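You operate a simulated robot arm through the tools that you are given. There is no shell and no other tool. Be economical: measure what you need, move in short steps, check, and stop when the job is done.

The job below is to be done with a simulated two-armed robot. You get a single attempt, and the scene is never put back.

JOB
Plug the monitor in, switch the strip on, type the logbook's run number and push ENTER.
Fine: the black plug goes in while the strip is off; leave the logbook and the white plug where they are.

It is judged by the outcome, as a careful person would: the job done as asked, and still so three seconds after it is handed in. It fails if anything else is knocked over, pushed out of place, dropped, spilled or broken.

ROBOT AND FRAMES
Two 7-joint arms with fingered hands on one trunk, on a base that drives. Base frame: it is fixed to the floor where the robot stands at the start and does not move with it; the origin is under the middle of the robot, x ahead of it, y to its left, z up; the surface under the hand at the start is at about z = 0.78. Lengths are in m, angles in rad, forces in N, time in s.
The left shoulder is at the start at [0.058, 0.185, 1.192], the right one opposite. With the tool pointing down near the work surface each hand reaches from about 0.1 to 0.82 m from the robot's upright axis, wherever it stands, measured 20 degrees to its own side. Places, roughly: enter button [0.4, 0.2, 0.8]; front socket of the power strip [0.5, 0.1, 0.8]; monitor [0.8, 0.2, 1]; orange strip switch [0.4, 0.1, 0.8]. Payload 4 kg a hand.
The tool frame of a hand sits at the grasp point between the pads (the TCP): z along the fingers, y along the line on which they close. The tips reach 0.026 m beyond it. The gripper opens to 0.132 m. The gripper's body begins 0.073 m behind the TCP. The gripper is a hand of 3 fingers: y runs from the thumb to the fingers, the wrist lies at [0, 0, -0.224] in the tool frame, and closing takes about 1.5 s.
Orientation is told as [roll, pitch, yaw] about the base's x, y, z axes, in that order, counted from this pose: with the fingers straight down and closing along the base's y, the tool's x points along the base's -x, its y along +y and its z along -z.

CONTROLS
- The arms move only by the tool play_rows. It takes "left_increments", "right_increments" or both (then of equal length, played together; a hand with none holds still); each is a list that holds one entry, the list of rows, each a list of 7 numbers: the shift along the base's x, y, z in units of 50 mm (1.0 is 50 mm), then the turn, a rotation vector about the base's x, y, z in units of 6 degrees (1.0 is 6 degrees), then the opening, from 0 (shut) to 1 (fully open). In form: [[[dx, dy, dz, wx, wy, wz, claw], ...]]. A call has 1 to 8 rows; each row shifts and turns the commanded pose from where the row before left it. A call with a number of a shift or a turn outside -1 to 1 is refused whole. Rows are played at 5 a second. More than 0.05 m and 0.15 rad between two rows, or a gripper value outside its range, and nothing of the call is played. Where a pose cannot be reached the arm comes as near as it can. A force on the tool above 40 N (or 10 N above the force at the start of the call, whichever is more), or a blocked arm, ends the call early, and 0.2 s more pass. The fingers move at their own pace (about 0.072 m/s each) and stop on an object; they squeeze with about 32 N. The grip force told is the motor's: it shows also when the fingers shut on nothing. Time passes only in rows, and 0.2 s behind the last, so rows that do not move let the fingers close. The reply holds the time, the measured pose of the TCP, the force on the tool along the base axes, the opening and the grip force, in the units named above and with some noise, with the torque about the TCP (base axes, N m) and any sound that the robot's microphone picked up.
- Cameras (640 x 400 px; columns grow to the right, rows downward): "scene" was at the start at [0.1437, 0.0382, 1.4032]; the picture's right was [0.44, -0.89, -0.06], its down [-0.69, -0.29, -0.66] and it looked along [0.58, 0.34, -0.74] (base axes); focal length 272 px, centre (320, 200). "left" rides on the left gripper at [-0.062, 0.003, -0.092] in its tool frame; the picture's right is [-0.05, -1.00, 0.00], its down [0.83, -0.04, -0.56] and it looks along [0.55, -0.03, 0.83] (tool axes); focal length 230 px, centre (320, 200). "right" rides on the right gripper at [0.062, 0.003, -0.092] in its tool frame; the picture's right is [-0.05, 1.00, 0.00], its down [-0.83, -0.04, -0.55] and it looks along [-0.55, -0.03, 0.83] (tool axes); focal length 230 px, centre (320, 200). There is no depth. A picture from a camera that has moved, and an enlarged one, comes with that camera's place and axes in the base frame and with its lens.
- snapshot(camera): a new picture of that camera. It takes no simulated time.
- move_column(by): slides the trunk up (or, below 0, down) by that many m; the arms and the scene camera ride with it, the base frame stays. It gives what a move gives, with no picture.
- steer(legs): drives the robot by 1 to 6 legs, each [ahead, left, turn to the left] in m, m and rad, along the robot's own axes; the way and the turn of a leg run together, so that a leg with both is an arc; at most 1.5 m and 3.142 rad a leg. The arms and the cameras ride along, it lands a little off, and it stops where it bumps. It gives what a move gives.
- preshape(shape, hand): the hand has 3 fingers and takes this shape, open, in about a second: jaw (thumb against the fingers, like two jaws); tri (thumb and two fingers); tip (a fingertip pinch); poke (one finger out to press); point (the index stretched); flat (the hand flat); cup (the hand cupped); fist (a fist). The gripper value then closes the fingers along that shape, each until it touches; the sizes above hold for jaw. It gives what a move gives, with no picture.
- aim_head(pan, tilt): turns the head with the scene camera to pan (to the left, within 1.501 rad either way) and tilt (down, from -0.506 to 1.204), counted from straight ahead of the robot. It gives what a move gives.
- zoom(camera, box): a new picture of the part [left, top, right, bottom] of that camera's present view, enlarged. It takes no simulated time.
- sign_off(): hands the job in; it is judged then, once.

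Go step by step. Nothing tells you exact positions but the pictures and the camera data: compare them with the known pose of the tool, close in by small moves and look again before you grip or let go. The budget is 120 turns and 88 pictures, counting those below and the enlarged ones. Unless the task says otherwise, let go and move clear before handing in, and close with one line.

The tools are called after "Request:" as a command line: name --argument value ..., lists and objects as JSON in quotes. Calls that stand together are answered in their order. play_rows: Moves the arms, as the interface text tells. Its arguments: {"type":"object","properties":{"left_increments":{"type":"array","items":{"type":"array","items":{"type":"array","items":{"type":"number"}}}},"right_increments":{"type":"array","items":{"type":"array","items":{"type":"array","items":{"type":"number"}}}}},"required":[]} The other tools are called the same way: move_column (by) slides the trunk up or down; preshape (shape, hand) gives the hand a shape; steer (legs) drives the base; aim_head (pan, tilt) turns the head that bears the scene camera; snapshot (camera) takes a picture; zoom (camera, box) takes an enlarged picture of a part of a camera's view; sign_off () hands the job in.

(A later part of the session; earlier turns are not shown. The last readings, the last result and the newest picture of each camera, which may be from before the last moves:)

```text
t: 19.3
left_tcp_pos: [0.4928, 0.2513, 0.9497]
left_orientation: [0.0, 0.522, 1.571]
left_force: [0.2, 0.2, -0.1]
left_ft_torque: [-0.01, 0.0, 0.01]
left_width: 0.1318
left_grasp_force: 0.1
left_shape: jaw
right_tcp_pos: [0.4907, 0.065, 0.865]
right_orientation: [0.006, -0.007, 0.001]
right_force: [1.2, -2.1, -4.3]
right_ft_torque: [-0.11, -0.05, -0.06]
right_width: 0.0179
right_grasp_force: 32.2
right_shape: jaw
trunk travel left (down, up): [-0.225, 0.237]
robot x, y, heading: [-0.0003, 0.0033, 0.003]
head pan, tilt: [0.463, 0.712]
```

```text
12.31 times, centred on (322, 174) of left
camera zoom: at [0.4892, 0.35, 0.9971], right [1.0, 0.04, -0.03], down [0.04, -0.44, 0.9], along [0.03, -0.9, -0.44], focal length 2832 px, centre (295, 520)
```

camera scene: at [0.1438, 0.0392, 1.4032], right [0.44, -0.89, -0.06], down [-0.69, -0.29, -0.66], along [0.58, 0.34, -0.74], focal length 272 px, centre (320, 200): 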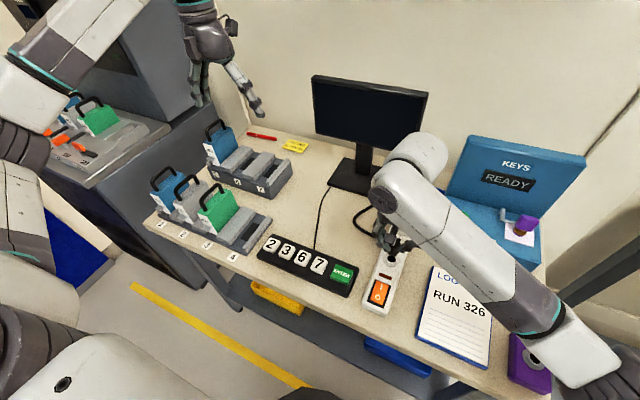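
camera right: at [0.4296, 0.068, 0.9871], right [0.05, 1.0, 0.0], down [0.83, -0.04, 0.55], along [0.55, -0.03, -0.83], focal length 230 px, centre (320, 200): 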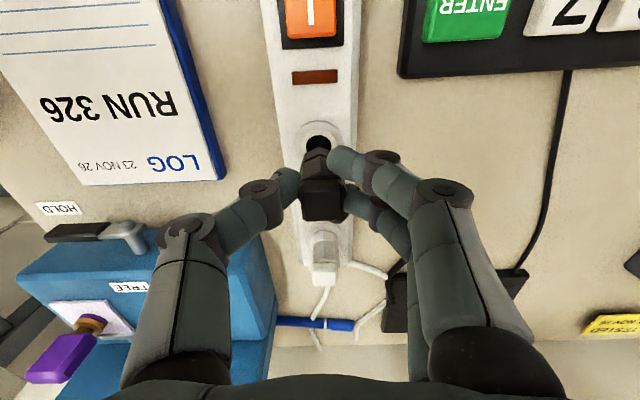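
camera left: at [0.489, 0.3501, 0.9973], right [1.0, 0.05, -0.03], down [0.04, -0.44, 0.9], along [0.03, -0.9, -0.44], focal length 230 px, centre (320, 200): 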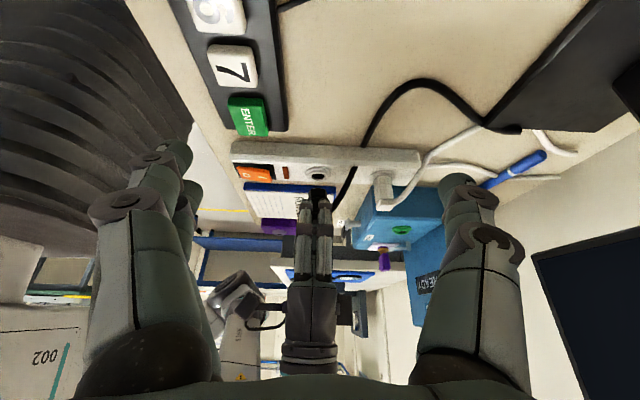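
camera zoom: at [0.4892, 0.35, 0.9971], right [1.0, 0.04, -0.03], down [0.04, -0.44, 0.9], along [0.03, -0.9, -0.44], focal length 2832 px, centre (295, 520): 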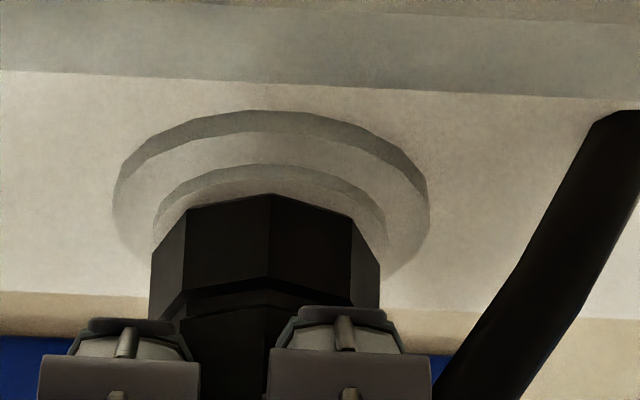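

The lift met a downward pull, so the socket is gripping the plug. I'll re-centre and press it fully home again.

Request:
play_rows --right_increments '[[[0.05, 0, 0, 0, 0, 0, 0], [0, 0, -0.06, 0, 0, 0, 0], [0, 0, -0.06, 0, 0, 0, 0], [0, 0, -0.05, 0, 0, 0, 0], [0, 0, 0, 0, 0, 0, 0]]]'

Request:
zoom --camera "left" --box '[280, 140, 400, 215]'

```text
t: 20.5
left_tcp_pos: [0.4902, 0.2515, 0.9507]
left_orientation: [-0.004, 0.525, 1.569]
left_force: [-0.1, -0.6, -0.4]
left_ft_torque: [0.01, -0.02, 0.03]
left_width: 0.1319
left_grasp_force: 0.0
left_shape: jaw
right_tcp_pos: [0.4927, 0.0648, 0.8615]
right_orientation: [0.009, -0.014, -0.002]
right_force: [-0.2, -2.0, 30.6]
right_ft_torque: [0.02, -0.01, -0.01]
right_width: 0.0184
right_grasp_force: 32.2
right_shape: jaw
trunk travel left (down, up): [-0.225, 0.237]
robot x, y, heading: [0.0011, 0.0013, 0.005]
head pan, tilt: [0.463, 0.712]
```

```text
5.33 times, centred on (340, 178) of left
camera zoom: at [0.4869, 0.3495, 0.999], right [1.0, 0.04, -0.02], down [0.04, -0.44, 0.9], along [0.03, -0.9, -0.44], focal length 1227 px, centre (213, 320)
```

zoom: 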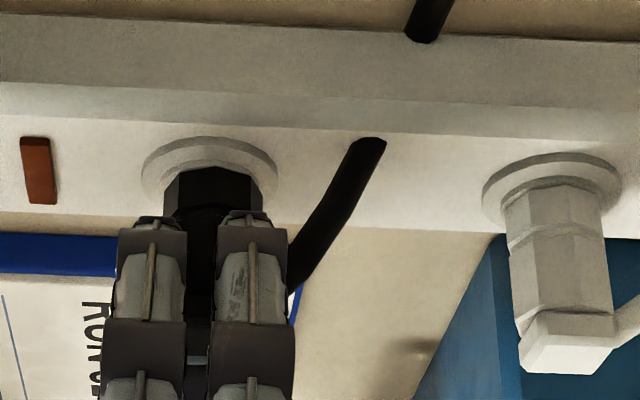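

The forces are clean and the height is level with the white plug. I'll ease the load and open the fingers.

Request:
play_rows --right_increments '[[[0, 0, 0.08, 0, 0, 0, 0], [0, 0, 0, 0, 0, 0, 0.1], [0, 0, 0, 0, 0, 0, 0.25], [0, 0, 0, 0, 0, 0, 0.4], [0, 0, 0, 0, 0, 0, 0.5], [0, 0, 0, 0, 0, 0, 0.5], [0, 0, 0, 0, 0, 0, 0.5]]]'

Request:
zoom --camera "left" --box '[280, 140, 400, 215]'

Request:
snapshot --camera "right"

```text
t: 22.1
left_tcp_pos: [0.4924, 0.2516, 0.9493]
left_orientation: [0.0, 0.525, 1.572]
left_force: [-0.4, 0.6, 0.3]
left_ft_torque: [0.0, -0.02, -0.02]
left_width: 0.1321
left_grasp_force: 0.2
left_shape: jaw
right_tcp_pos: [0.4926, 0.0651, 0.8617]
right_orientation: [0.005, -0.006, 0.001]
right_force: [0.4, -0.5, -0.6]
right_ft_torque: [0.0, 0.02, -0.01]
right_width: 0.0651
right_grasp_force: 0.1
right_shape: jaw
trunk travel left (down, up): [-0.225, 0.237]
robot x, y, heading: [0.0001, -0.0033, 0.001]
head pan, tilt: [0.463, 0.712]
```

```text
5.33 times, centred on (340, 178) of left
camera zoom: at [0.4888, 0.35, 0.9973], right [1.0, 0.04, -0.03], down [0.04, -0.44, 0.9], along [0.03, -0.9, -0.44], focal length 1227 px, centre (213, 320)
```

zoom: 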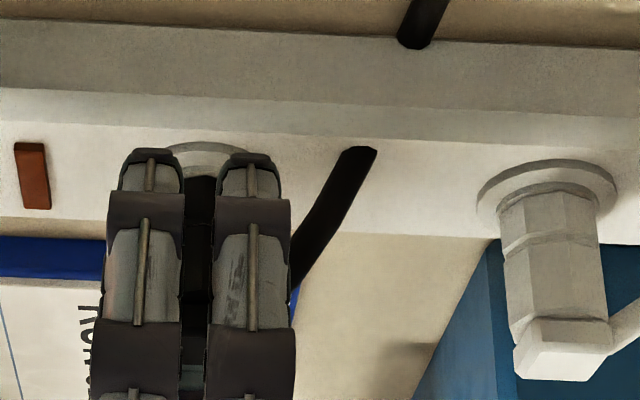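

```text
48 pictures are left
camera right: at [0.4289, 0.0675, 0.9538], right [0.05, 1.0, 0.01], down [0.83, -0.05, 0.56], along [0.56, -0.03, -0.83], focal length 230 px, centre (320, 200)
```

right: 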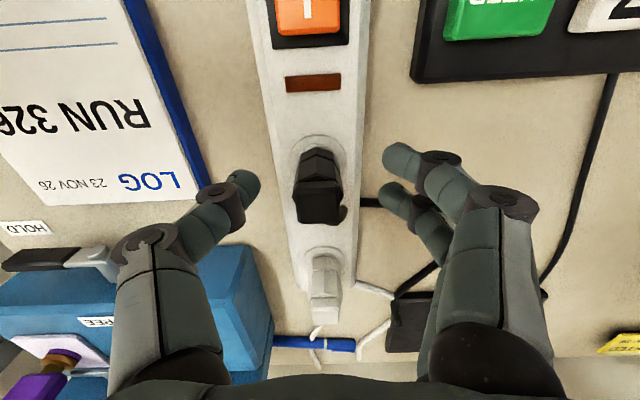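

The plug stands upright on its own. I'll raise the right hand slowly and clear it.

Request:
play_rows --right_increments '[[[0, 0, 0.3, 0, 0, 0, 0.55], [0, 0, 0.4, 0, 0, 0, 0.55], [0, 0, 0.5, 0, 0, 0, 0.55], [0, 0, 0.8, 0, 0, 0, 0.55], [0, 0, 0.8, 0, 0, 0, 0.55], [0, 0, 0, 0, 0, 0, 0.55]]]'

Request:
zoom --camera "left" --box '[280, 140, 400, 215]'

Request:
snapshot --camera "right"

```text
t: 23.5
left_tcp_pos: [0.4936, 0.2512, 0.9495]
left_orientation: [0.0, 0.525, 1.571]
left_force: [0.2, 0.4, 0.1]
left_ft_torque: [-0.01, 0.04, -0.05]
left_width: 0.132
left_grasp_force: 0.1
left_shape: jaw
right_tcp_pos: [0.4929, 0.0654, 1.0029]
right_orientation: [0.006, -0.007, 0.0]
right_force: [0.4, -0.3, -0.1]
right_ft_torque: [-0.01, 0.01, 0.02]
right_width: 0.0717
right_grasp_force: 0.1
right_shape: jaw
trunk travel left (down, up): [-0.225, 0.237]
robot x, y, heading: [0.001, -0.0018, -0.001]
head pan, tilt: [0.463, 0.712]
```

```text
5.33 times, centred on (340, 178) of left
camera zoom: at [0.4891, 0.3501, 0.997], right [1.0, 0.04, -0.03], down [0.04, -0.44, 0.9], along [0.03, -0.9, -0.44], focal length 1227 px, centre (213, 320)
```

zoom: 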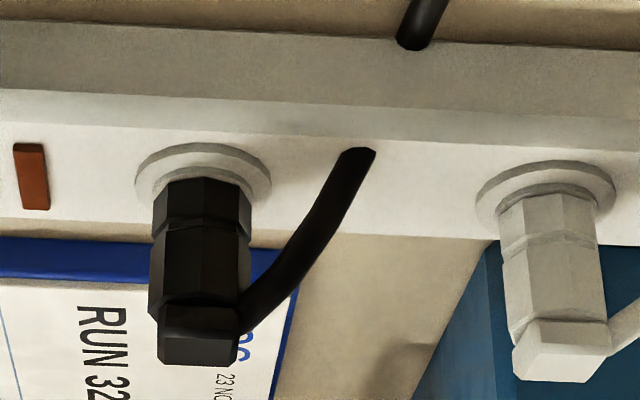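

```text
46 pictures are left
camera right: at [0.4297, 0.0676, 1.0951], right [0.05, 1.0, 0.0], down [0.83, -0.05, 0.56], along [0.56, -0.03, -0.83], focal length 230 px, centre (320, 200)
```

right: 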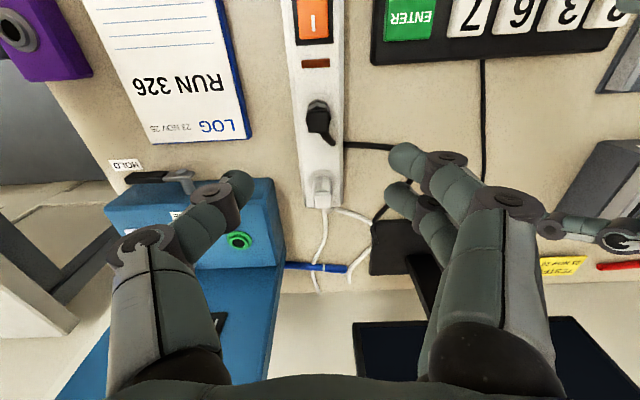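

The plug stands just like the white one, and the strip hasn't moved. Next I'll retract the left hand and shape the right hand for pressing.

Request:
play_rows --left_increments '[[[0, 0.6, 0.5, 0, 0, 0, 1], [0, 0.6, 0.5, 0, 0, 0, 1], [0, 0.7, 0.5, 0, 0, 0, 1], [0, 0.8, 0.5, 0, 0, 0, 1], [0, 0.8, 0.4, 0, 0, 0, 1], [0, 0.8, 0, 0, 0, 0, 1]]]'

Request:
preshape --hand "right" --shape "poke"

Request:
snapshot --camera "right"

Request:
snapshot --camera "left"

Request:
snapshot --camera "scene"

```text
t: 24.9
left_tcp_pos: [0.4927, 0.4679, 1.0722]
left_orientation: [0.002, 0.525, 1.572]
left_force: [0.1, 0.0, -1.2]
left_ft_torque: [0.01, -0.01, 0.02]
left_width: 0.1318
left_grasp_force: 0.1
left_shape: jaw
right_tcp_pos: [0.4933, 0.0657, 1.0025]
right_orientation: [0.004, -0.006, 0.0]
right_force: [0.2, 0.4, 0.4]
right_ft_torque: [-0.02, 0.02, 0.0]
right_width: 0.0722
right_grasp_force: 0.1
right_shape: jaw
trunk travel left (down, up): [-0.225, 0.237]
robot x, y, heading: [0.0006, -0.0026, -0.001]
head pan, tilt: [0.463, 0.712]
```

```text
t: 25.8
left_tcp_pos: [0.4917, 0.4667, 1.0719]
left_orientation: [-0.001, 0.523, 1.571]
left_force: [-0.6, -0.9, -0.5]
left_ft_torque: [0.0, -0.02, 0.02]
left_width: 0.1321
left_grasp_force: 0.0
left_shape: jaw
right_tcp_pos: [0.4943, 0.0648, 1.0024]
right_orientation: [0.006, -0.006, 0.0]
right_force: [0.6, -0.6, 0.7]
right_ft_torque: [0.0, 0.0, 0.04]
right_width: 0.0
right_grasp_force: 0.1
right_shape: poke
trunk travel left (down, up): [-0.225, 0.237]
robot x, y, heading: [-0.0014, 0.0021, 0.006]
head pan, tilt: [0.463, 0.712]
```

```text
45 pictures are left
camera right: at [0.4294, 0.0677, 1.095], right [0.05, 1.0, 0.01], down [0.83, -0.05, 0.56], along [0.56, -0.03, -0.83], focal length 230 px, centre (320, 200)
```

right: 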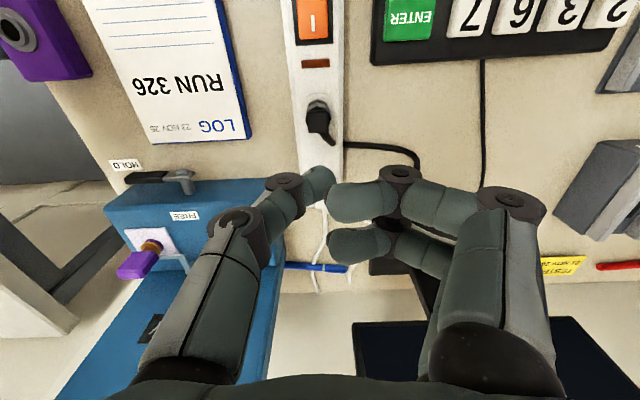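

```text
44 pictures are left
camera left: at [0.489, 0.5661, 1.1197], right [1.0, 0.04, -0.03], down [0.04, -0.44, 0.9], along [0.03, -0.9, -0.44], focal length 230 px, centre (320, 200)
```

left: 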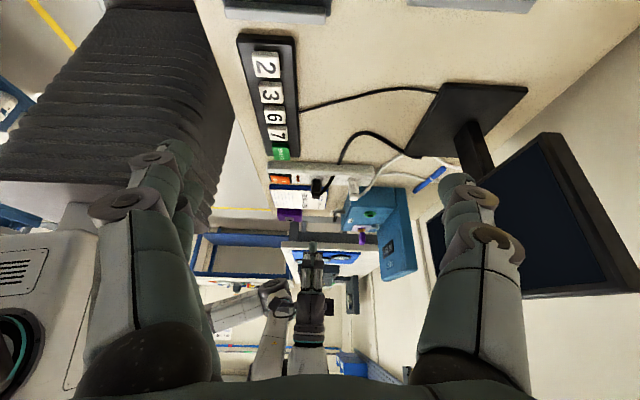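

```text
43 pictures are left
camera scene: at [0.1437, 0.0382, 1.4032], right [0.44, -0.89, -0.06], down [-0.69, -0.29, -0.66], along [0.58, 0.34, -0.74], focal length 272 px, centre (320, 200)
```

scene: 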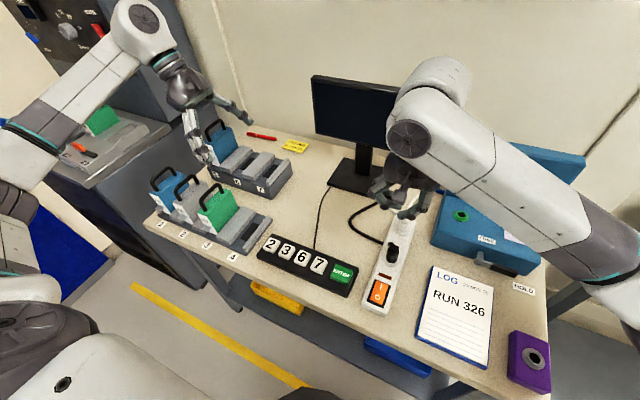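

The thumb seems to be the extended finger. I'll zoom in to find its tip.

Request:
zoom --camera "right" --box '[240, 130, 440, 280]'

Request:
zoom --camera "left" --box '[230, 120, 390, 320]'

Request:
zoom --camera "scene" --box '[350, 150, 450, 230]'

```text
2.67 times, centred on (340, 205) of right
camera zoom: at [0.4294, 0.0677, 1.095], right [0.05, 1.0, 0.01], down [0.83, -0.05, 0.56], along [0.56, -0.03, -0.83], focal length 614 px, centre (267, 187)
```

zoom: 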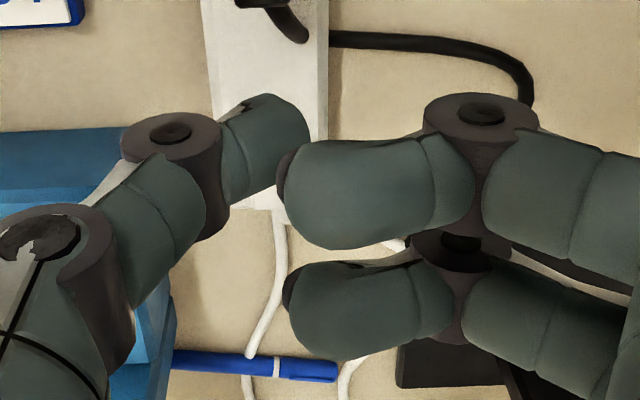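

```text
2.00 times, centred on (310, 220) of left
camera zoom: at [0.489, 0.5661, 1.1197], right [1.0, 0.04, -0.03], down [0.04, -0.44, 0.9], along [0.03, -0.9, -0.44], focal length 460 px, centre (340, 160)
```

zoom: 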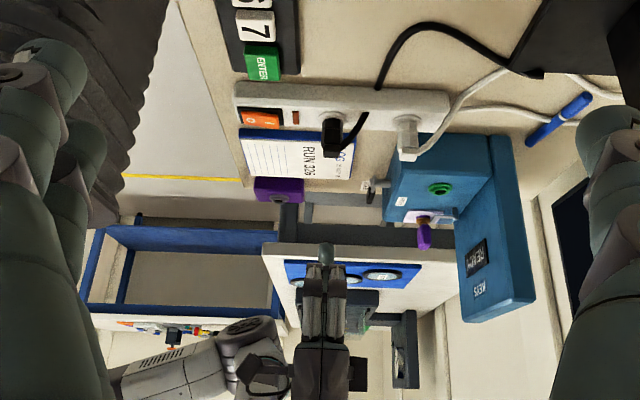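

```text
5.00 times, centred on (400, 190) of scene
camera zoom: at [0.1437, 0.0382, 1.4032], right [0.44, -0.89, -0.06], down [-0.69, -0.29, -0.66], along [0.58, 0.34, -0.74], focal length 1357 px, centre (-80, 250)
```

zoom: 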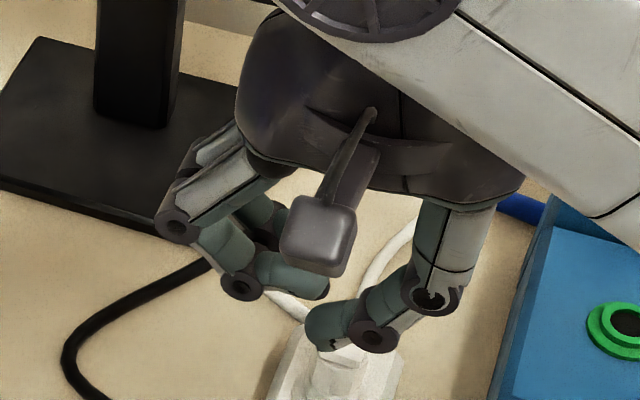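

The thumb is the pressing finger, its tip about 26 mm below the TCP and near its centre line. The switch's "I" half is near (0.417, 0.063, 0.823), so I'll move above it.

Request:
play_rows --right_increments '[[[-0.7, -0.05, 0, 0, 0, 0, 0], [-0.8, -0.05, 0, 0, 0, 0, 0], [0, 0, -0.7, 0, 0, 0, 0], [0, 0, -0.7, 0, 0, 0, 0], [0, 0, -0.5, 0, 0, 0, 0], [0, 0, 0, 0, 0, 0, 0]]]'

Request:
snapshot --camera "right"

Request:
zoom --camera "scene" --box '[330, 230, 450, 320]'

```text
t: 27.2
left_tcp_pos: [0.493, 0.4677, 1.0722]
left_orientation: [0.001, 0.522, 1.57]
left_force: [0.4, 0.3, 0.0]
left_ft_torque: [-0.01, -0.03, 0.0]
left_width: 0.1319
left_grasp_force: 0.1
left_shape: jaw
right_tcp_pos: [0.4202, 0.0595, 0.9078]
right_orientation: [0.006, -0.008, 0.0]
right_force: [-0.7, -1.0, -0.6]
right_ft_torque: [0.01, -0.01, 0.01]
right_width: 0.0
right_grasp_force: 0.0
right_shape: poke
trunk travel left (down, up): [-0.225, 0.237]
robot x, y, heading: [-0.0011, 0.0007, -0.002]
head pan, tilt: [0.463, 0.712]
```

```text
39 pictures are left
camera right: at [0.356, 0.0618, 1.0005], right [0.05, 1.0, 0.01], down [0.83, -0.05, 0.56], along [0.56, -0.02, -0.83], focal length 230 px, centre (320, 200)
```

right: 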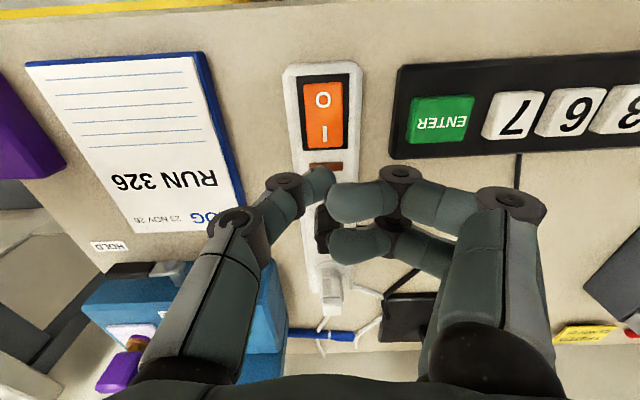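

```text
4.44 times, centred on (390, 275) of scene
camera zoom: at [0.1436, 0.0382, 1.4033], right [0.44, -0.89, -0.06], down [-0.69, -0.29, -0.66], along [0.58, 0.34, -0.74], focal length 1207 px, centre (9, -133)
```

zoom: 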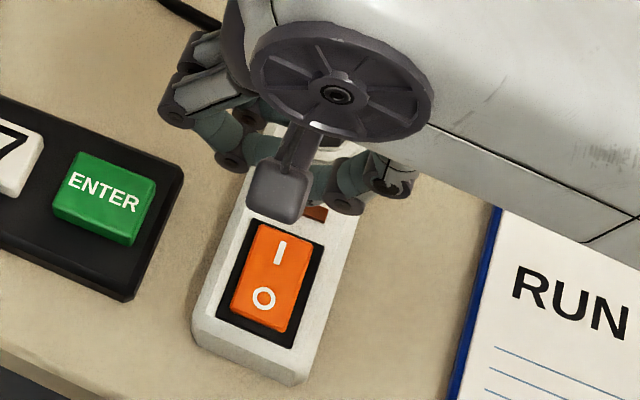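

The thumb tip is at about (0.419, 0.063), right over the "I" half. I'll press down.

Request:
play_rows --right_increments '[[[0, 0.01, -0.5, 0, 0, 0, 0], [0, 0, -0.4, 0, 0, 0, 0], [0, 0, -0.16, 0, 0, 0, 0], [0, 0, -0.1, 0, 0, 0, 0], [0, 0, -0.1, 0, 0, 0, 0], [0, 0, -0.06, 0, 0, 0, 0]]]'

Request:
snapshot --camera "right"

```text
t: 28.7
left_tcp_pos: [0.4919, 0.4664, 1.0735]
left_orientation: [-0.003, 0.524, 1.568]
left_force: [-0.8, -0.4, -0.1]
left_ft_torque: [-0.04, 0.02, 0.03]
left_width: 0.1319
left_grasp_force: 0.1
left_shape: jaw
right_tcp_pos: [0.4215, 0.0611, 0.8477]
right_orientation: [0.011, -0.021, -0.001]
right_force: [-1.8, -5.7, 25.4]
right_ft_torque: [0.0, 0.08, 0.02]
right_width: 0.0
right_grasp_force: 0.1
right_shape: poke
trunk travel left (down, up): [-0.225, 0.237]
robot x, y, heading: [-0.0011, -0.0022, 0.005]
head pan, tilt: [0.463, 0.712]
stopped in row 6 (right hand): the force on the tool passed its limit at 42 N (the readings are from after the stop); the commanded pose is now the measured one
```

```text
37 pictures are left
camera right: at [0.3561, 0.0626, 0.9394], right [0.05, 1.0, 0.01], down [0.82, -0.05, 0.57], along [0.57, -0.02, -0.82], focal length 230 px, centre (320, 200)
```

right: 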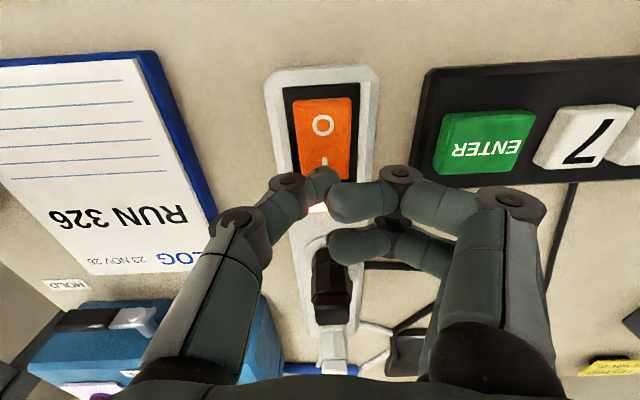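

The indicator looks lit. I'll raise the hand and check the switch and monitor.

Request:
play_rows --right_increments '[[[0, 0, 0.4, 0, 0, 0, 0], [0, 0, 0.6, 0, 0, 0, 0], [0, 0, 0.6, 0, 0, 0, 0], [0, 0, 0, 0, 0, 0, 0]]]'

Request:
snapshot --camera "right"

Request:
snapshot --camera "scene"

```text
t: 29.7
left_tcp_pos: [0.4938, 0.4677, 1.0721]
left_orientation: [0.001, 0.524, 1.571]
left_force: [-0.1, 0.3, 0.3]
left_ft_torque: [0.0, -0.01, -0.03]
left_width: 0.132
left_grasp_force: 0.1
left_shape: jaw
right_tcp_pos: [0.4186, 0.059, 0.9266]
right_orientation: [0.005, -0.015, -0.004]
right_force: [0.4, 0.1, -0.7]
right_ft_torque: [0.0, -0.04, 0.0]
right_width: 0.0001
right_grasp_force: 0.1
right_shape: poke
trunk travel left (down, up): [-0.225, 0.237]
robot x, y, heading: [-0.0012, -0.0021, -0.002]
head pan, tilt: [0.463, 0.712]
```

```text
36 pictures are left
camera right: at [0.3537, 0.0621, 1.0181], right [0.06, 1.0, 0.01], down [0.82, -0.05, 0.57], along [0.57, -0.03, -0.82], focal length 230 px, centre (320, 200)
```

right: 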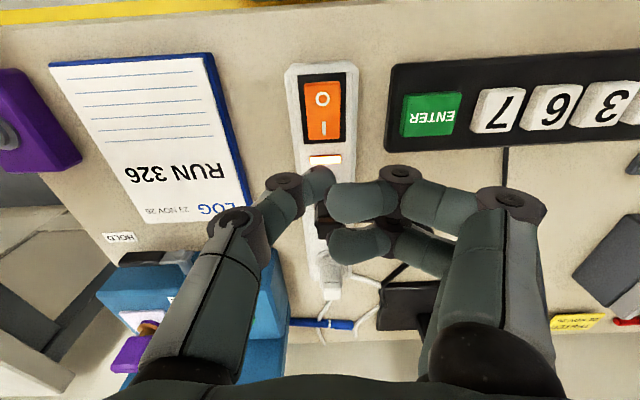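

```text
35 pictures are left
camera scene: at [0.1438, 0.0377, 1.4032], right [0.44, -0.9, -0.06], down [-0.69, -0.29, -0.66], along [0.58, 0.34, -0.74], focal length 272 px, centre (320, 200)
```

scene: 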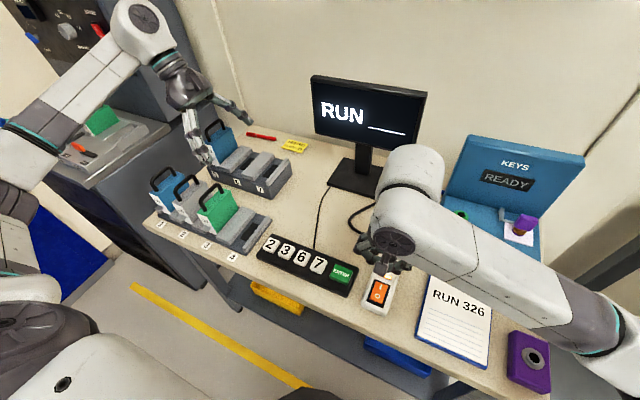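

The monitor is on and shows "RUN ___". Keys sit along x≈0.411, with "3" at y≈0.30. I'll move the left hand further away and the right hand above "3".

Request:
play_rows --right_increments '[[[-0.03, 0.94, 0, 0, 0, 0, 0], [-0.03, 0.94, 0, 0, 0, 0, 0], [-0.03, 0.94, 0, 0, 0, 0, 0], [-0.03, 0.94, 0, 0, 0, 0, 0], [-0.03, 0.94, 0, 0, 0, 0, 0], [0, 0, 0, 0, 0, 0, 0]]]' --left_increments '[[[0, 0.5, 0.6, 0, 0, 0, 1], [0, 0.5, 0.6, 0, 0, 0, 1], [0, 0.5, 0.6, 0, 0, 0, 1], [0, 0.5, 0.4, 0, 0, 0, 1], [0, 0.4, 0.4, 0, 0, 0, 1], [0, 0, 0, 0, 0, 0, 1]]]'

Request:
snapshot --camera "right"

```text
t: 31.1
left_tcp_pos: [0.4929, 0.5853, 1.203]
left_orientation: [-0.004, 0.526, 1.568]
left_force: [-0.3, 0.0, 0.3]
left_ft_torque: [0.06, -0.02, -0.01]
left_width: 0.1319
left_grasp_force: 0.0
left_shape: jaw
right_tcp_pos: [0.4104, 0.2832, 0.9264]
right_orientation: [0.007, -0.019, -0.004]
right_force: [-0.1, 0.5, 0.5]
right_ft_torque: [0.0, 0.01, 0.02]
right_width: 0.0
right_grasp_force: 0.1
right_shape: poke
right hand out of reach, approached as far as the arm can: row 5
trunk travel left (down, up): [-0.225, 0.237]
robot x, y, heading: [0.0005, 0.0011, 0.004]
head pan, tilt: [0.463, 0.712]
```

```text
34 pictures are left
camera right: at [0.3446, 0.285, 1.0179], right [0.06, 1.0, 0.01], down [0.82, -0.05, 0.57], along [0.57, -0.03, -0.82], focal length 230 px, centre (320, 200)
```

right: 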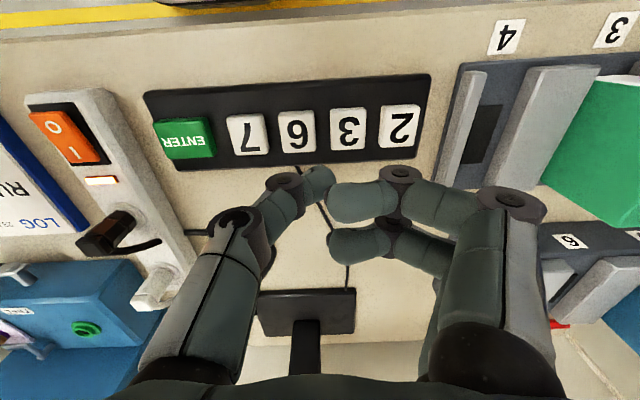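

The right arm can't reach past y≈0.283, so I'll type with the left hand. The keys are at x≈0.411, z≈0.806, with y as follows: 3→0.308, 2→0.353, 6→0.262, ENTER→0.158. I'll clear the right hand first and bring the left one in.

Request:
play_rows --right_increments '[[[0, 0, 0.7, 0, 0, 0, 0], [0, -0.7, 0.6, 0, 0, 0, 0], [0, -0.9, 0.3, 0, 0, 0, 0], [0, -0.95, 0.2, 0, 0, 0, 0], [0, -0.95, 0, 0, 0, 0, 0], [0, -0.95, 0, 0, 0, 0, 0], [0, -0.95, 0, 0, 0, 0, 0], [0, 0, 0, 0, 0, 0, 0]]]' --left_increments '[[[0, 0, 0, 1, 0, 0, 1], [0, 0, 0, 1, 0, 0, 1], [0, 0, 0, 1, 0, 0, 1], [-0.2, -0.6, -0.5, 1, 0, 0, 1], [-0.2, -0.6, -0.5, 1, 0, 0, 1], [-0.3, -0.6, -0.5, 0, 0, 0, 1], [-0.4, -0.6, -0.5, 0, 0, 0, 1], [-0.3, -0.6, -0.5, 0, 0, 0, 1]]]'

Request:
preshape --hand "left" --shape "poke"

Request:
snapshot --camera "left"

Request:
snapshot --camera "scene"

```text
t: 32.9
left_tcp_pos: [0.4207, 0.4377, 1.0752]
left_orientation: [0.0, 0.0, 1.573]
left_force: [0.1, -0.6, 0.4]
left_ft_torque: [-0.02, 0.0, 0.0]
left_width: 0.1319
left_grasp_force: 0.0
left_shape: jaw
right_tcp_pos: [0.4118, 0.009, 1.0119]
right_orientation: [0.004, -0.015, -0.004]
right_force: [0.3, -0.1, -0.4]
right_ft_torque: [-0.05, 0.05, 0.01]
right_width: 0.0
right_grasp_force: 0.0
right_shape: poke
trunk travel left (down, up): [-0.225, 0.237]
robot x, y, heading: [0.0005, -0.0026, -0.0]
head pan, tilt: [0.463, 0.712]
```

```text
t: 33.8
left_tcp_pos: [0.4224, 0.438, 1.0756]
left_orientation: [0.001, 0.001, 1.571]
left_force: [0.4, 0.2, 0.9]
left_ft_torque: [0.01, -0.06, 0.04]
left_width: 0.0001
left_grasp_force: 0.0
left_shape: poke
right_tcp_pos: [0.4126, 0.0089, 1.0136]
right_orientation: [0.007, -0.016, -0.005]
right_force: [0.2, 0.0, -0.3]
right_ft_torque: [0.03, 0.0, 0.0]
right_width: 0.0001
right_grasp_force: 0.0
right_shape: poke
trunk travel left (down, up): [-0.225, 0.237]
robot x, y, heading: [-0.0004, 0.0011, 0.001]
head pan, tilt: [0.463, 0.712]
```

```text
33 pictures are left
camera left: at [0.4184, 0.4984, 1.1667], right [1.0, 0.05, 0.0], down [0.04, -0.83, 0.56], along [0.03, -0.55, -0.83], focal length 230 px, centre (320, 200)
```

left: 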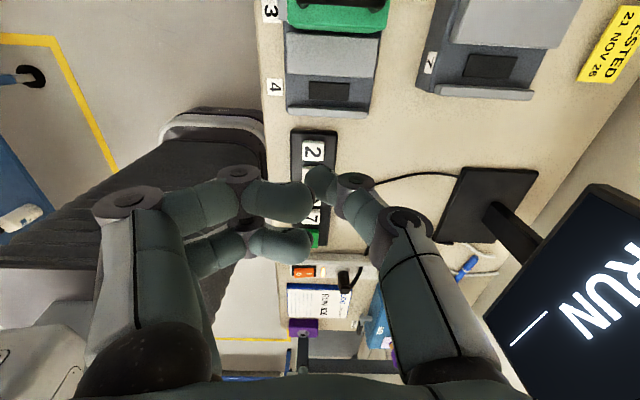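

```text
32 pictures are left
camera scene: at [0.1436, 0.0376, 1.4033], right [0.44, -0.9, -0.06], down [-0.69, -0.29, -0.66], along [0.58, 0.34, -0.74], focal length 272 px, centre (320, 200)
```

scene: 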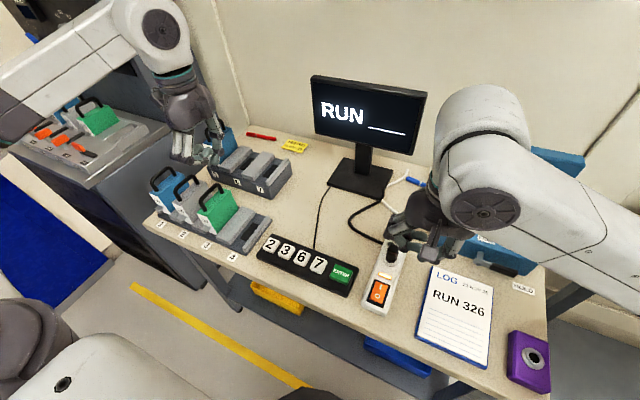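

The thumb tip lies almost under the TCP. I'll move above "3" and verify.

Request:
play_rows --left_increments '[[[-0.05, -0.9, 0, 0, 0, 0, 0], [-0.05, -0.9, 0, 0, 0, 0, 0], [-0.08, -0.8, -0.5, 0, 0, 0, 0], [0, 0, -0.9, 0, 0, 0, 0], [0, 0, -0.9, 0, 0, 0, 0], [0, 0, -0.9, 0, 0, 0, 0], [0, 0, -0.3, 0, 0, 0, 0], [0, 0, 0, 0, 0, 0, 0]]]'

Request:
snapshot --camera "left"

Request:
zoom --camera "scene" --box '[240, 200, 380, 310]'

```text
t: 35.6
left_tcp_pos: [0.4139, 0.3075, 0.9015]
left_orientation: [0.001, -0.001, 1.571]
left_force: [0.7, 0.2, 0.0]
left_ft_torque: [-0.01, 0.02, 0.02]
left_width: 0.0
left_grasp_force: 0.1
left_shape: poke
right_tcp_pos: [0.413, 0.0101, 1.0125]
right_orientation: [0.008, -0.015, -0.004]
right_force: [0.0, -0.5, 0.2]
right_ft_torque: [-0.02, -0.02, -0.01]
right_width: 0.0001
right_grasp_force: 0.1
right_shape: poke
trunk travel left (down, up): [-0.225, 0.237]
robot x, y, heading: [-0.0022, 0.0012, -0.002]
head pan, tilt: [0.463, 0.712]
```

```text
31 pictures are left
camera left: at [0.4101, 0.3692, 0.9929], right [1.0, 0.05, 0.0], down [0.04, -0.83, 0.56], along [0.03, -0.55, -0.83], focal length 230 px, centre (320, 200)
```

left: 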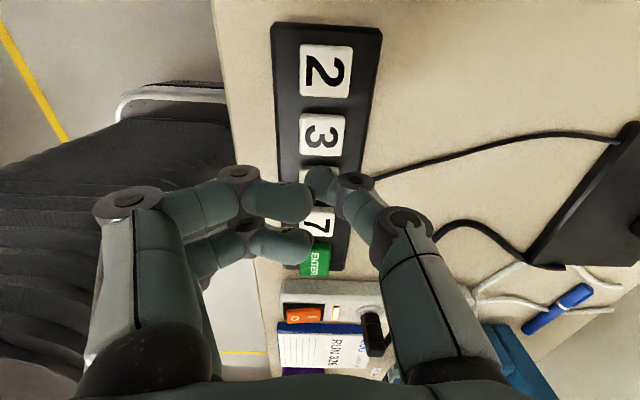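

```text
3.64 times, centred on (310, 255) of scene
camera zoom: at [0.1437, 0.0376, 1.4033], right [0.44, -0.9, -0.06], down [-0.69, -0.29, -0.66], along [0.58, 0.34, -0.74], focal length 987 px, centre (356, 0)
```

zoom: 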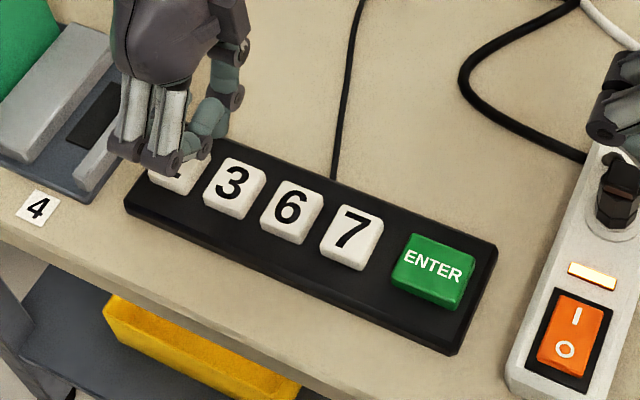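

"3" is about 3 mm further in +y than the tip. I'll adjust and press.

Request:
play_rows --left_increments '[[[0.04, 0.06, -0.6, 0, 0, 0, 0], [0, 0, -0.5, 0, 0, 0, 0], [0, 0, -0.12, 0, 0, 0, 0], [0, 0, -0.08, 0, 0, 0, 0], [0, 0, -0.08, 0, 0, 0, 0], [0, 0, 0, 0, 0, 0, 0]]]'

Request:
snapshot --camera "scene"

```text
t: 37.0
left_tcp_pos: [0.416, 0.3101, 0.835]
left_orientation: [-0.001, 0.001, 1.571]
left_force: [1.0, 2.5, 7.9]
left_ft_torque: [0.07, -0.02, 0.03]
left_width: 0.0
left_grasp_force: 0.1
left_shape: poke
right_tcp_pos: [0.4121, 0.0101, 1.0132]
right_orientation: [0.008, -0.017, -0.004]
right_force: [-0.5, -0.3, 0.5]
right_ft_torque: [0.02, -0.02, 0.03]
right_width: 0.0001
right_grasp_force: 0.0
right_shape: poke
trunk travel left (down, up): [-0.225, 0.237]
robot x, y, heading: [0.0022, 0.0032, -0.002]
head pan, tilt: [0.463, 0.712]
heard: click
```

```text
29 pictures are left
camera scene: at [0.1432, 0.0377, 1.4034], right [0.44, -0.9, -0.06], down [-0.69, -0.29, -0.66], along [0.58, 0.34, -0.74], focal length 272 px, centre (320, 200)
```

scene: 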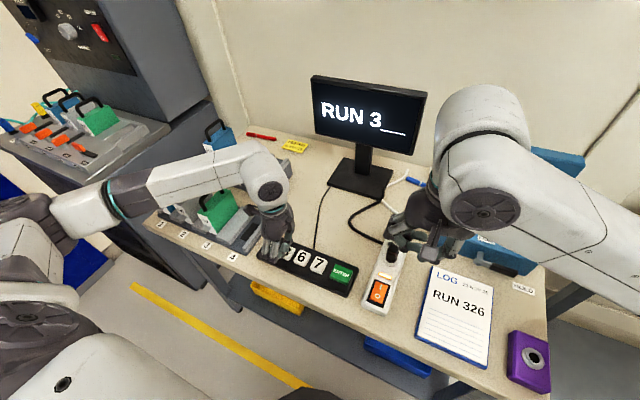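

The click registered and the display shows "RUN 3". Next is "2", about 46 mm further left.

Request:
play_rows --left_increments '[[[0, 0, 0.6, 0, 0, 0, 0], [0, 0, 0.2, 0, 0, 0, 0], [0.02, 0.45, 0, 0, 0, 0, 0], [0.01, 0.45, 0, 0, 0, 0, 0], [0, 0, 0, 0, 0, 0, 0]]]'

Request:
snapshot --camera "left"

Request:
snapshot --camera "scene"

```text
t: 38.2
left_tcp_pos: [0.4174, 0.3541, 0.8741]
left_orientation: [0.002, 0.001, 1.571]
left_force: [-0.1, -0.1, 0.8]
left_ft_torque: [-0.04, 0.02, 0.0]
left_width: 0.0001
left_grasp_force: 0.1
left_shape: poke
right_tcp_pos: [0.4127, 0.0099, 1.0134]
right_orientation: [0.007, -0.015, -0.004]
right_force: [0.3, -0.1, 0.0]
right_ft_torque: [0.01, 0.02, 0.0]
right_width: 0.0
right_grasp_force: 0.2
right_shape: poke
trunk travel left (down, up): [-0.225, 0.237]
robot x, y, heading: [0.0028, -0.002, -0.003]
head pan, tilt: [0.463, 0.712]
```

```text
28 pictures are left
camera left: at [0.4139, 0.4144, 0.9655], right [1.0, 0.05, 0.0], down [0.04, -0.83, 0.56], along [0.03, -0.55, -0.83], focal length 230 px, centre (320, 200)
```

left: 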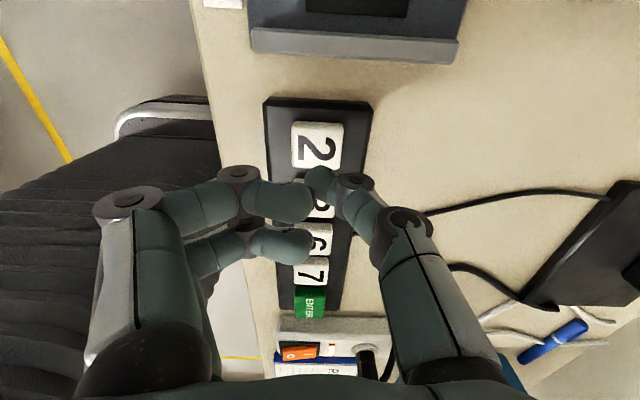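

```text
27 pictures are left
camera scene: at [0.144, 0.0376, 1.4032], right [0.44, -0.9, -0.06], down [-0.69, -0.29, -0.66], along [0.58, 0.34, -0.74], focal length 272 px, centre (320, 200)
```

scene: 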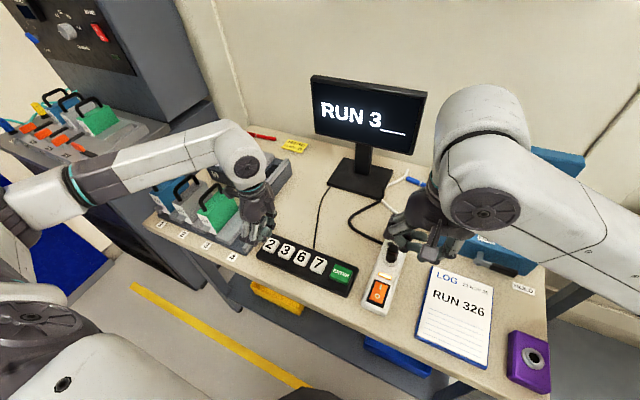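

The tip is within about 2 mm of the centre of "2", so I'll press.

Request:
play_rows --left_increments '[[[-0.03, 0.04, -0.4, 0, 0, 0, 0], [0, 0, -0.22, 0, 0, 0, 0], [0, 0, -0.1, 0, 0, 0, 0], [0, 0, -0.08, 0, 0, 0, 0], [0, 0, 0, 0, 0, 0, 0], [0, 0, 0.6, 0, 0, 0, 0], [0, 0, 0.2, 0, 0, 0, 0]]]'

Request:
snapshot --camera "scene"

```text
t: 39.8
left_tcp_pos: [0.4163, 0.3563, 0.8731]
left_orientation: [0.002, 0.002, 1.57]
left_force: [0.0, -0.3, -0.2]
left_ft_torque: [-0.02, 0.01, 0.01]
left_width: 0.0001
left_grasp_force: 0.0
left_shape: poke
right_tcp_pos: [0.4136, 0.0102, 1.0125]
right_orientation: [0.006, -0.015, -0.005]
right_force: [-0.8, 0.4, 0.0]
right_ft_torque: [0.0, 0.01, -0.03]
right_width: 0.0
right_grasp_force: 0.0
right_shape: poke
trunk travel left (down, up): [-0.225, 0.237]
robot x, y, heading: [-0.0015, -0.0006, 0.002]
head pan, tilt: [0.463, 0.712]
heard: click
```

```text
26 pictures are left
camera scene: at [0.1437, 0.0378, 1.4032], right [0.44, -0.9, -0.06], down [-0.69, -0.29, -0.66], along [0.58, 0.34, -0.74], focal length 272 px, centre (320, 200)
```

scene: 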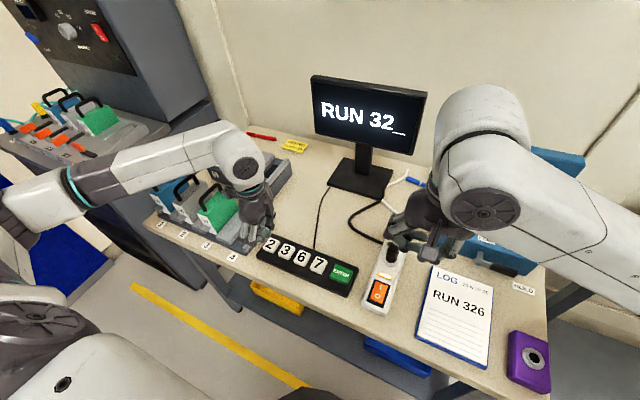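

The display shows "RUN 32". Next is "6", about 91 mm to the right.

Request:
play_rows --left_increments '[[[0, -0.9, 0, 0, 0, 0, 0], [-0.02, -0.92, 0, 0, 0, 0, 0], [0, 0, 0, 0, 0, 0, 0]]]'

Request:
snapshot --camera "left"

```text
t: 40.6
left_tcp_pos: [0.4165, 0.2646, 0.8715]
left_orientation: [0.001, 0.001, 1.571]
left_force: [-0.3, -0.3, -0.2]
left_ft_torque: [-0.01, 0.02, 0.01]
left_width: 0.0002
left_grasp_force: 0.0
left_shape: poke
right_tcp_pos: [0.4133, 0.0101, 1.013]
right_orientation: [0.006, -0.017, -0.004]
right_force: [-0.1, 0.7, 0.3]
right_ft_torque: [-0.03, 0.03, -0.05]
right_width: 0.0
right_grasp_force: 0.1
right_shape: poke
trunk travel left (down, up): [-0.225, 0.237]
robot x, y, heading: [-0.0016, -0.0015, -0.002]
head pan, tilt: [0.463, 0.712]
```

```text
25 pictures are left
camera left: at [0.4134, 0.3264, 0.9625], right [1.0, 0.05, 0.0], down [0.04, -0.83, 0.56], along [0.03, -0.55, -0.83], focal length 230 px, centre (320, 200)
```

left: 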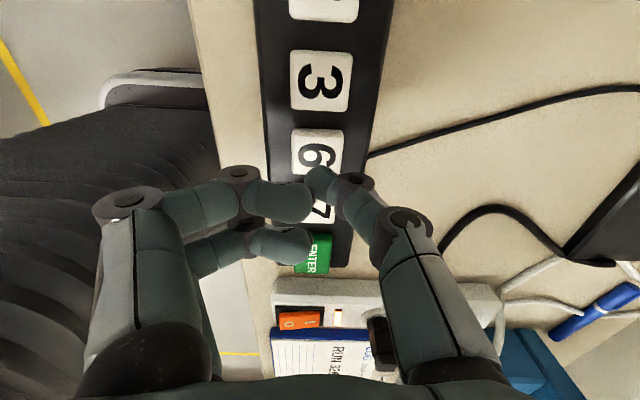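

The tip is centred on "6", so I'll press.

Request:
play_rows --left_increments '[[[0, 0.03, -0.4, 0, 0, 0, 0], [0, 0, -0.2, 0, 0, 0, 0], [0, 0, -0.1, 0, 0, 0, 0], [0, 0, -0.08, 0, 0, 0, 0], [0, 0, 0, 0, 0, 0, 0], [0, 0, 0.6, 0, 0, 0, 0], [0, 0, 0.2, 0, 0, 0, 0]]]'

Request:
snapshot --camera "scene"

```text
t: 42.2
left_tcp_pos: [0.4152, 0.2669, 0.8748]
left_orientation: [0.001, 0.0, 1.571]
left_force: [-0.1, 0.0, -0.1]
left_ft_torque: [-0.01, -0.03, -0.02]
left_width: 0.0001
left_grasp_force: 0.1
left_shape: poke
right_tcp_pos: [0.4129, 0.0099, 1.0129]
right_orientation: [0.006, -0.016, -0.003]
right_force: [-0.4, 0.3, 0.1]
right_ft_torque: [0.01, -0.02, 0.0]
right_width: 0.0
right_grasp_force: 0.0
right_shape: poke
trunk travel left (down, up): [-0.225, 0.237]
robot x, y, heading: [-0.0035, -0.0011, 0.002]
head pan, tilt: [0.463, 0.712]
heard: click
```

```text
24 pictures are left
camera scene: at [0.1437, 0.0379, 1.4032], right [0.44, -0.9, -0.06], down [-0.69, -0.29, -0.66], along [0.58, 0.34, -0.74], focal length 272 px, centre (320, 200)
```

scene: 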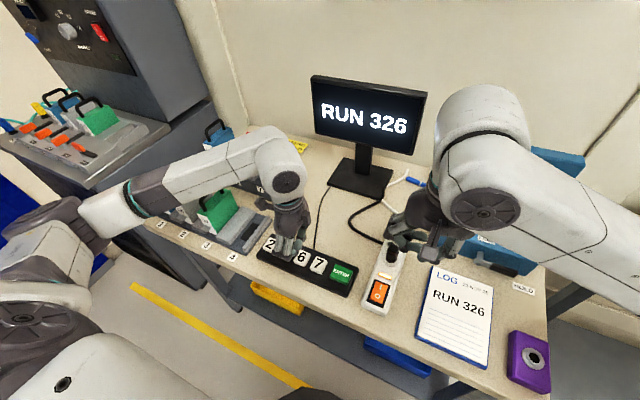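

The display shows "RUN 326". I'll shift the right hand further away and move the left above ENTER.

Request:
play_rows --right_increments '[[[0, -0.7, 0.5, 0, 0, 0, 0], [0, -0.7, 0.5, 0, 0, 0, 0], [0, -0.6, 0.4, 0, 0, 0, 0], [0, 0, 0, 0, 0, 0, 0], [0, 0, 0, 0, 0, 0, 0], [0, 0, 0, 0, 0, 0, 0]]]' --left_increments '[[[0, 0, 0, 0, 0, 0, 0], [0, 0, 0, 0, 0, 0, 0], [0, -0.68, 0.1, 0, 0, 0, 0], [0, -0.68, 0, 0, 0, 0, 0], [0, -0.68, 0, 0, 0, 0, 0], [0, 0, 0, 0, 0, 0, 0]]]'

Request:
snapshot --camera "left"

Request:
snapshot --camera "scene"

```text
t: 43.6
left_tcp_pos: [0.4171, 0.1645, 0.8791]
left_orientation: [0.0, 0.002, 1.57]
left_force: [0.1, 0.6, 0.1]
left_ft_torque: [-0.01, -0.02, 0.0]
left_width: 0.0004
left_grasp_force: 0.0
left_shape: poke
right_tcp_pos: [0.4124, -0.0907, 1.0857]
right_orientation: [0.006, -0.015, -0.004]
right_force: [0.1, 0.4, 0.2]
right_ft_torque: [-0.02, -0.02, -0.01]
right_width: 0.0003
right_grasp_force: 0.0
right_shape: poke
trunk travel left (down, up): [-0.225, 0.237]
robot x, y, heading: [0.0009, 0.0012, -0.003]
head pan, tilt: [0.463, 0.712]
```

```text
23 pictures are left
camera left: at [0.4132, 0.2261, 0.9705], right [1.0, 0.05, 0.0], down [0.04, -0.83, 0.56], along [0.03, -0.55, -0.83], focal length 230 px, centre (320, 200)
```

left: 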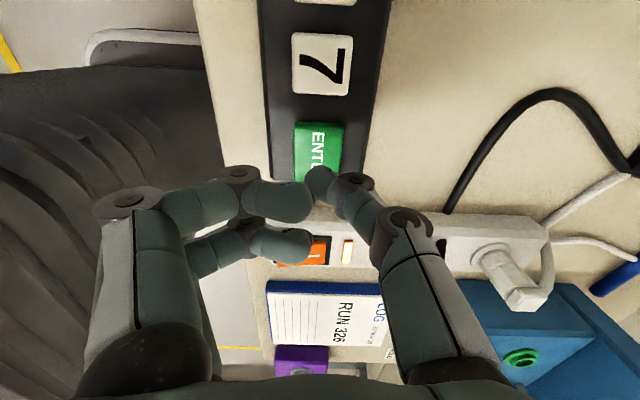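

```text
22 pictures are left
camera scene: at [0.1433, 0.0382, 1.4033], right [0.44, -0.9, -0.06], down [-0.69, -0.29, -0.66], along [0.58, 0.34, -0.74], focal length 272 px, centre (320, 200)
```

scene: 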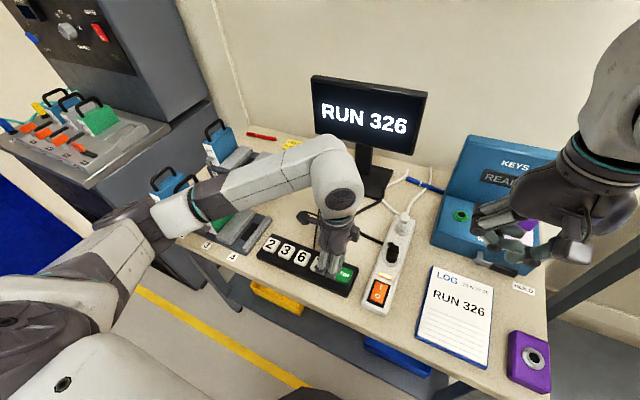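

The tip is over ENTER's centre, so I'll press it.

Request:
play_rows --left_increments '[[[0, 0, -0.5, 0, 0, 0, 0], [0, 0, -0.2, 0, 0, 0, 0], [0, 0, -0.1, 0, 0, 0, 0], [0, 0, -0.08, 0, 0, 0, 0], [0, 0, 0, 0, 0, 0, 0], [0, 0, 0.6, 0, 0, 0, 0], [0, 0, 0.6, 0, 0, 0, 0]]]'

Request:
snapshot --camera "scene"

```text
t: 45.2
left_tcp_pos: [0.4148, 0.1672, 0.8944]
left_orientation: [0.002, 0.0, 1.571]
left_force: [0.3, -0.8, 0.2]
left_ft_torque: [0.01, 0.03, -0.01]
left_width: 0.0
left_grasp_force: 0.0
left_shape: poke
right_tcp_pos: [0.4132, -0.091, 1.0849]
right_orientation: [0.008, -0.016, -0.004]
right_force: [0.2, -0.6, -0.3]
right_ft_torque: [0.0, 0.0, 0.0]
right_width: 0.0
right_grasp_force: 0.0
right_shape: poke
trunk travel left (down, up): [-0.225, 0.237]
robot x, y, heading: [-0.0005, 0.0014, 0.004]
head pan, tilt: [0.463, 0.712]
heard: click
```

```text
21 pictures are left
camera scene: at [0.1436, 0.0375, 1.4033], right [0.44, -0.9, -0.06], down [-0.69, -0.29, -0.66], along [0.58, 0.34, -0.74], focal length 272 px, centre (320, 200)
```

scene: 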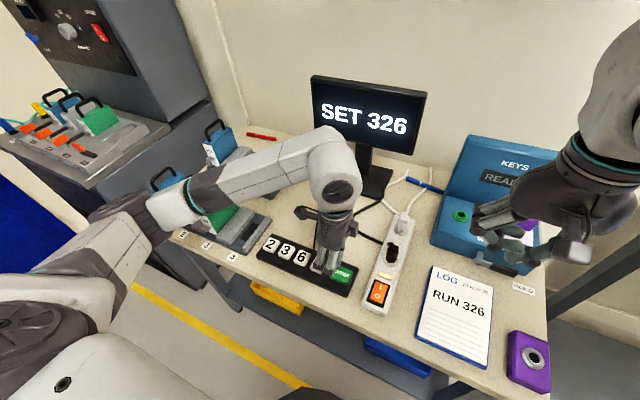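

"SET 326" is displayed, so the entry was accepted. I'll raise the left hand clear and take a last look.

Request:
play_rows --left_increments '[[[0, 0, 0.8, 0, 0, 0, 0], [0, 0, 0.9, 0, 0, 0, 0], [0, 0.3, 0.8, 0, 0, 0, 0], [0, 0.8, 0.5, 0, 0, 0, 0], [0, 0.8, 0.4, 0, 0, 0, 0], [0, 0.8, 0, 0, 0, 0, 0], [0, 0, 0, 0, 0, 0, 0]]]'

Request:
snapshot --camera "scene"

```text
t: 46.8
left_tcp_pos: [0.4156, 0.2983, 1.0682]
left_orientation: [0.002, -0.002, 1.568]
left_force: [0.8, 0.8, -0.2]
left_ft_torque: [-0.01, 0.01, -0.03]
left_width: 0.0
left_grasp_force: 0.2
left_shape: poke
right_tcp_pos: [0.412, -0.0919, 1.0859]
right_orientation: [0.006, -0.014, -0.002]
right_force: [0.4, 1.3, 0.4]
right_ft_torque: [0.06, 0.0, 0.01]
right_width: 0.0
right_grasp_force: 0.1
right_shape: poke
trunk travel left (down, up): [-0.225, 0.237]
robot x, y, heading: [-0.0018, -0.0017, -0.002]
head pan, tilt: [0.463, 0.712]
```

```text
20 pictures are left
camera scene: at [0.1444, 0.0368, 1.4032], right [0.44, -0.9, -0.07], down [-0.69, -0.29, -0.66], along [0.58, 0.34, -0.74], focal length 272 px, centre (320, 200)
```

scene: 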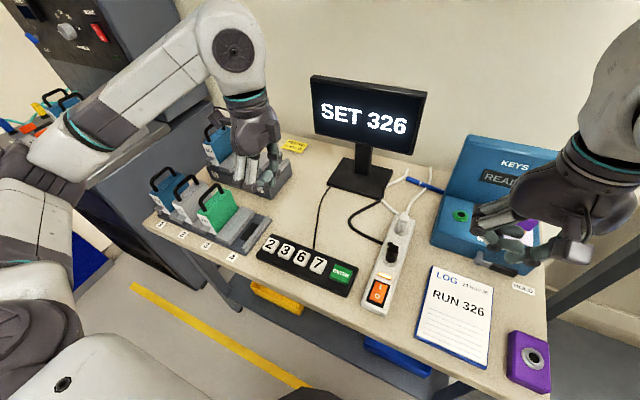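

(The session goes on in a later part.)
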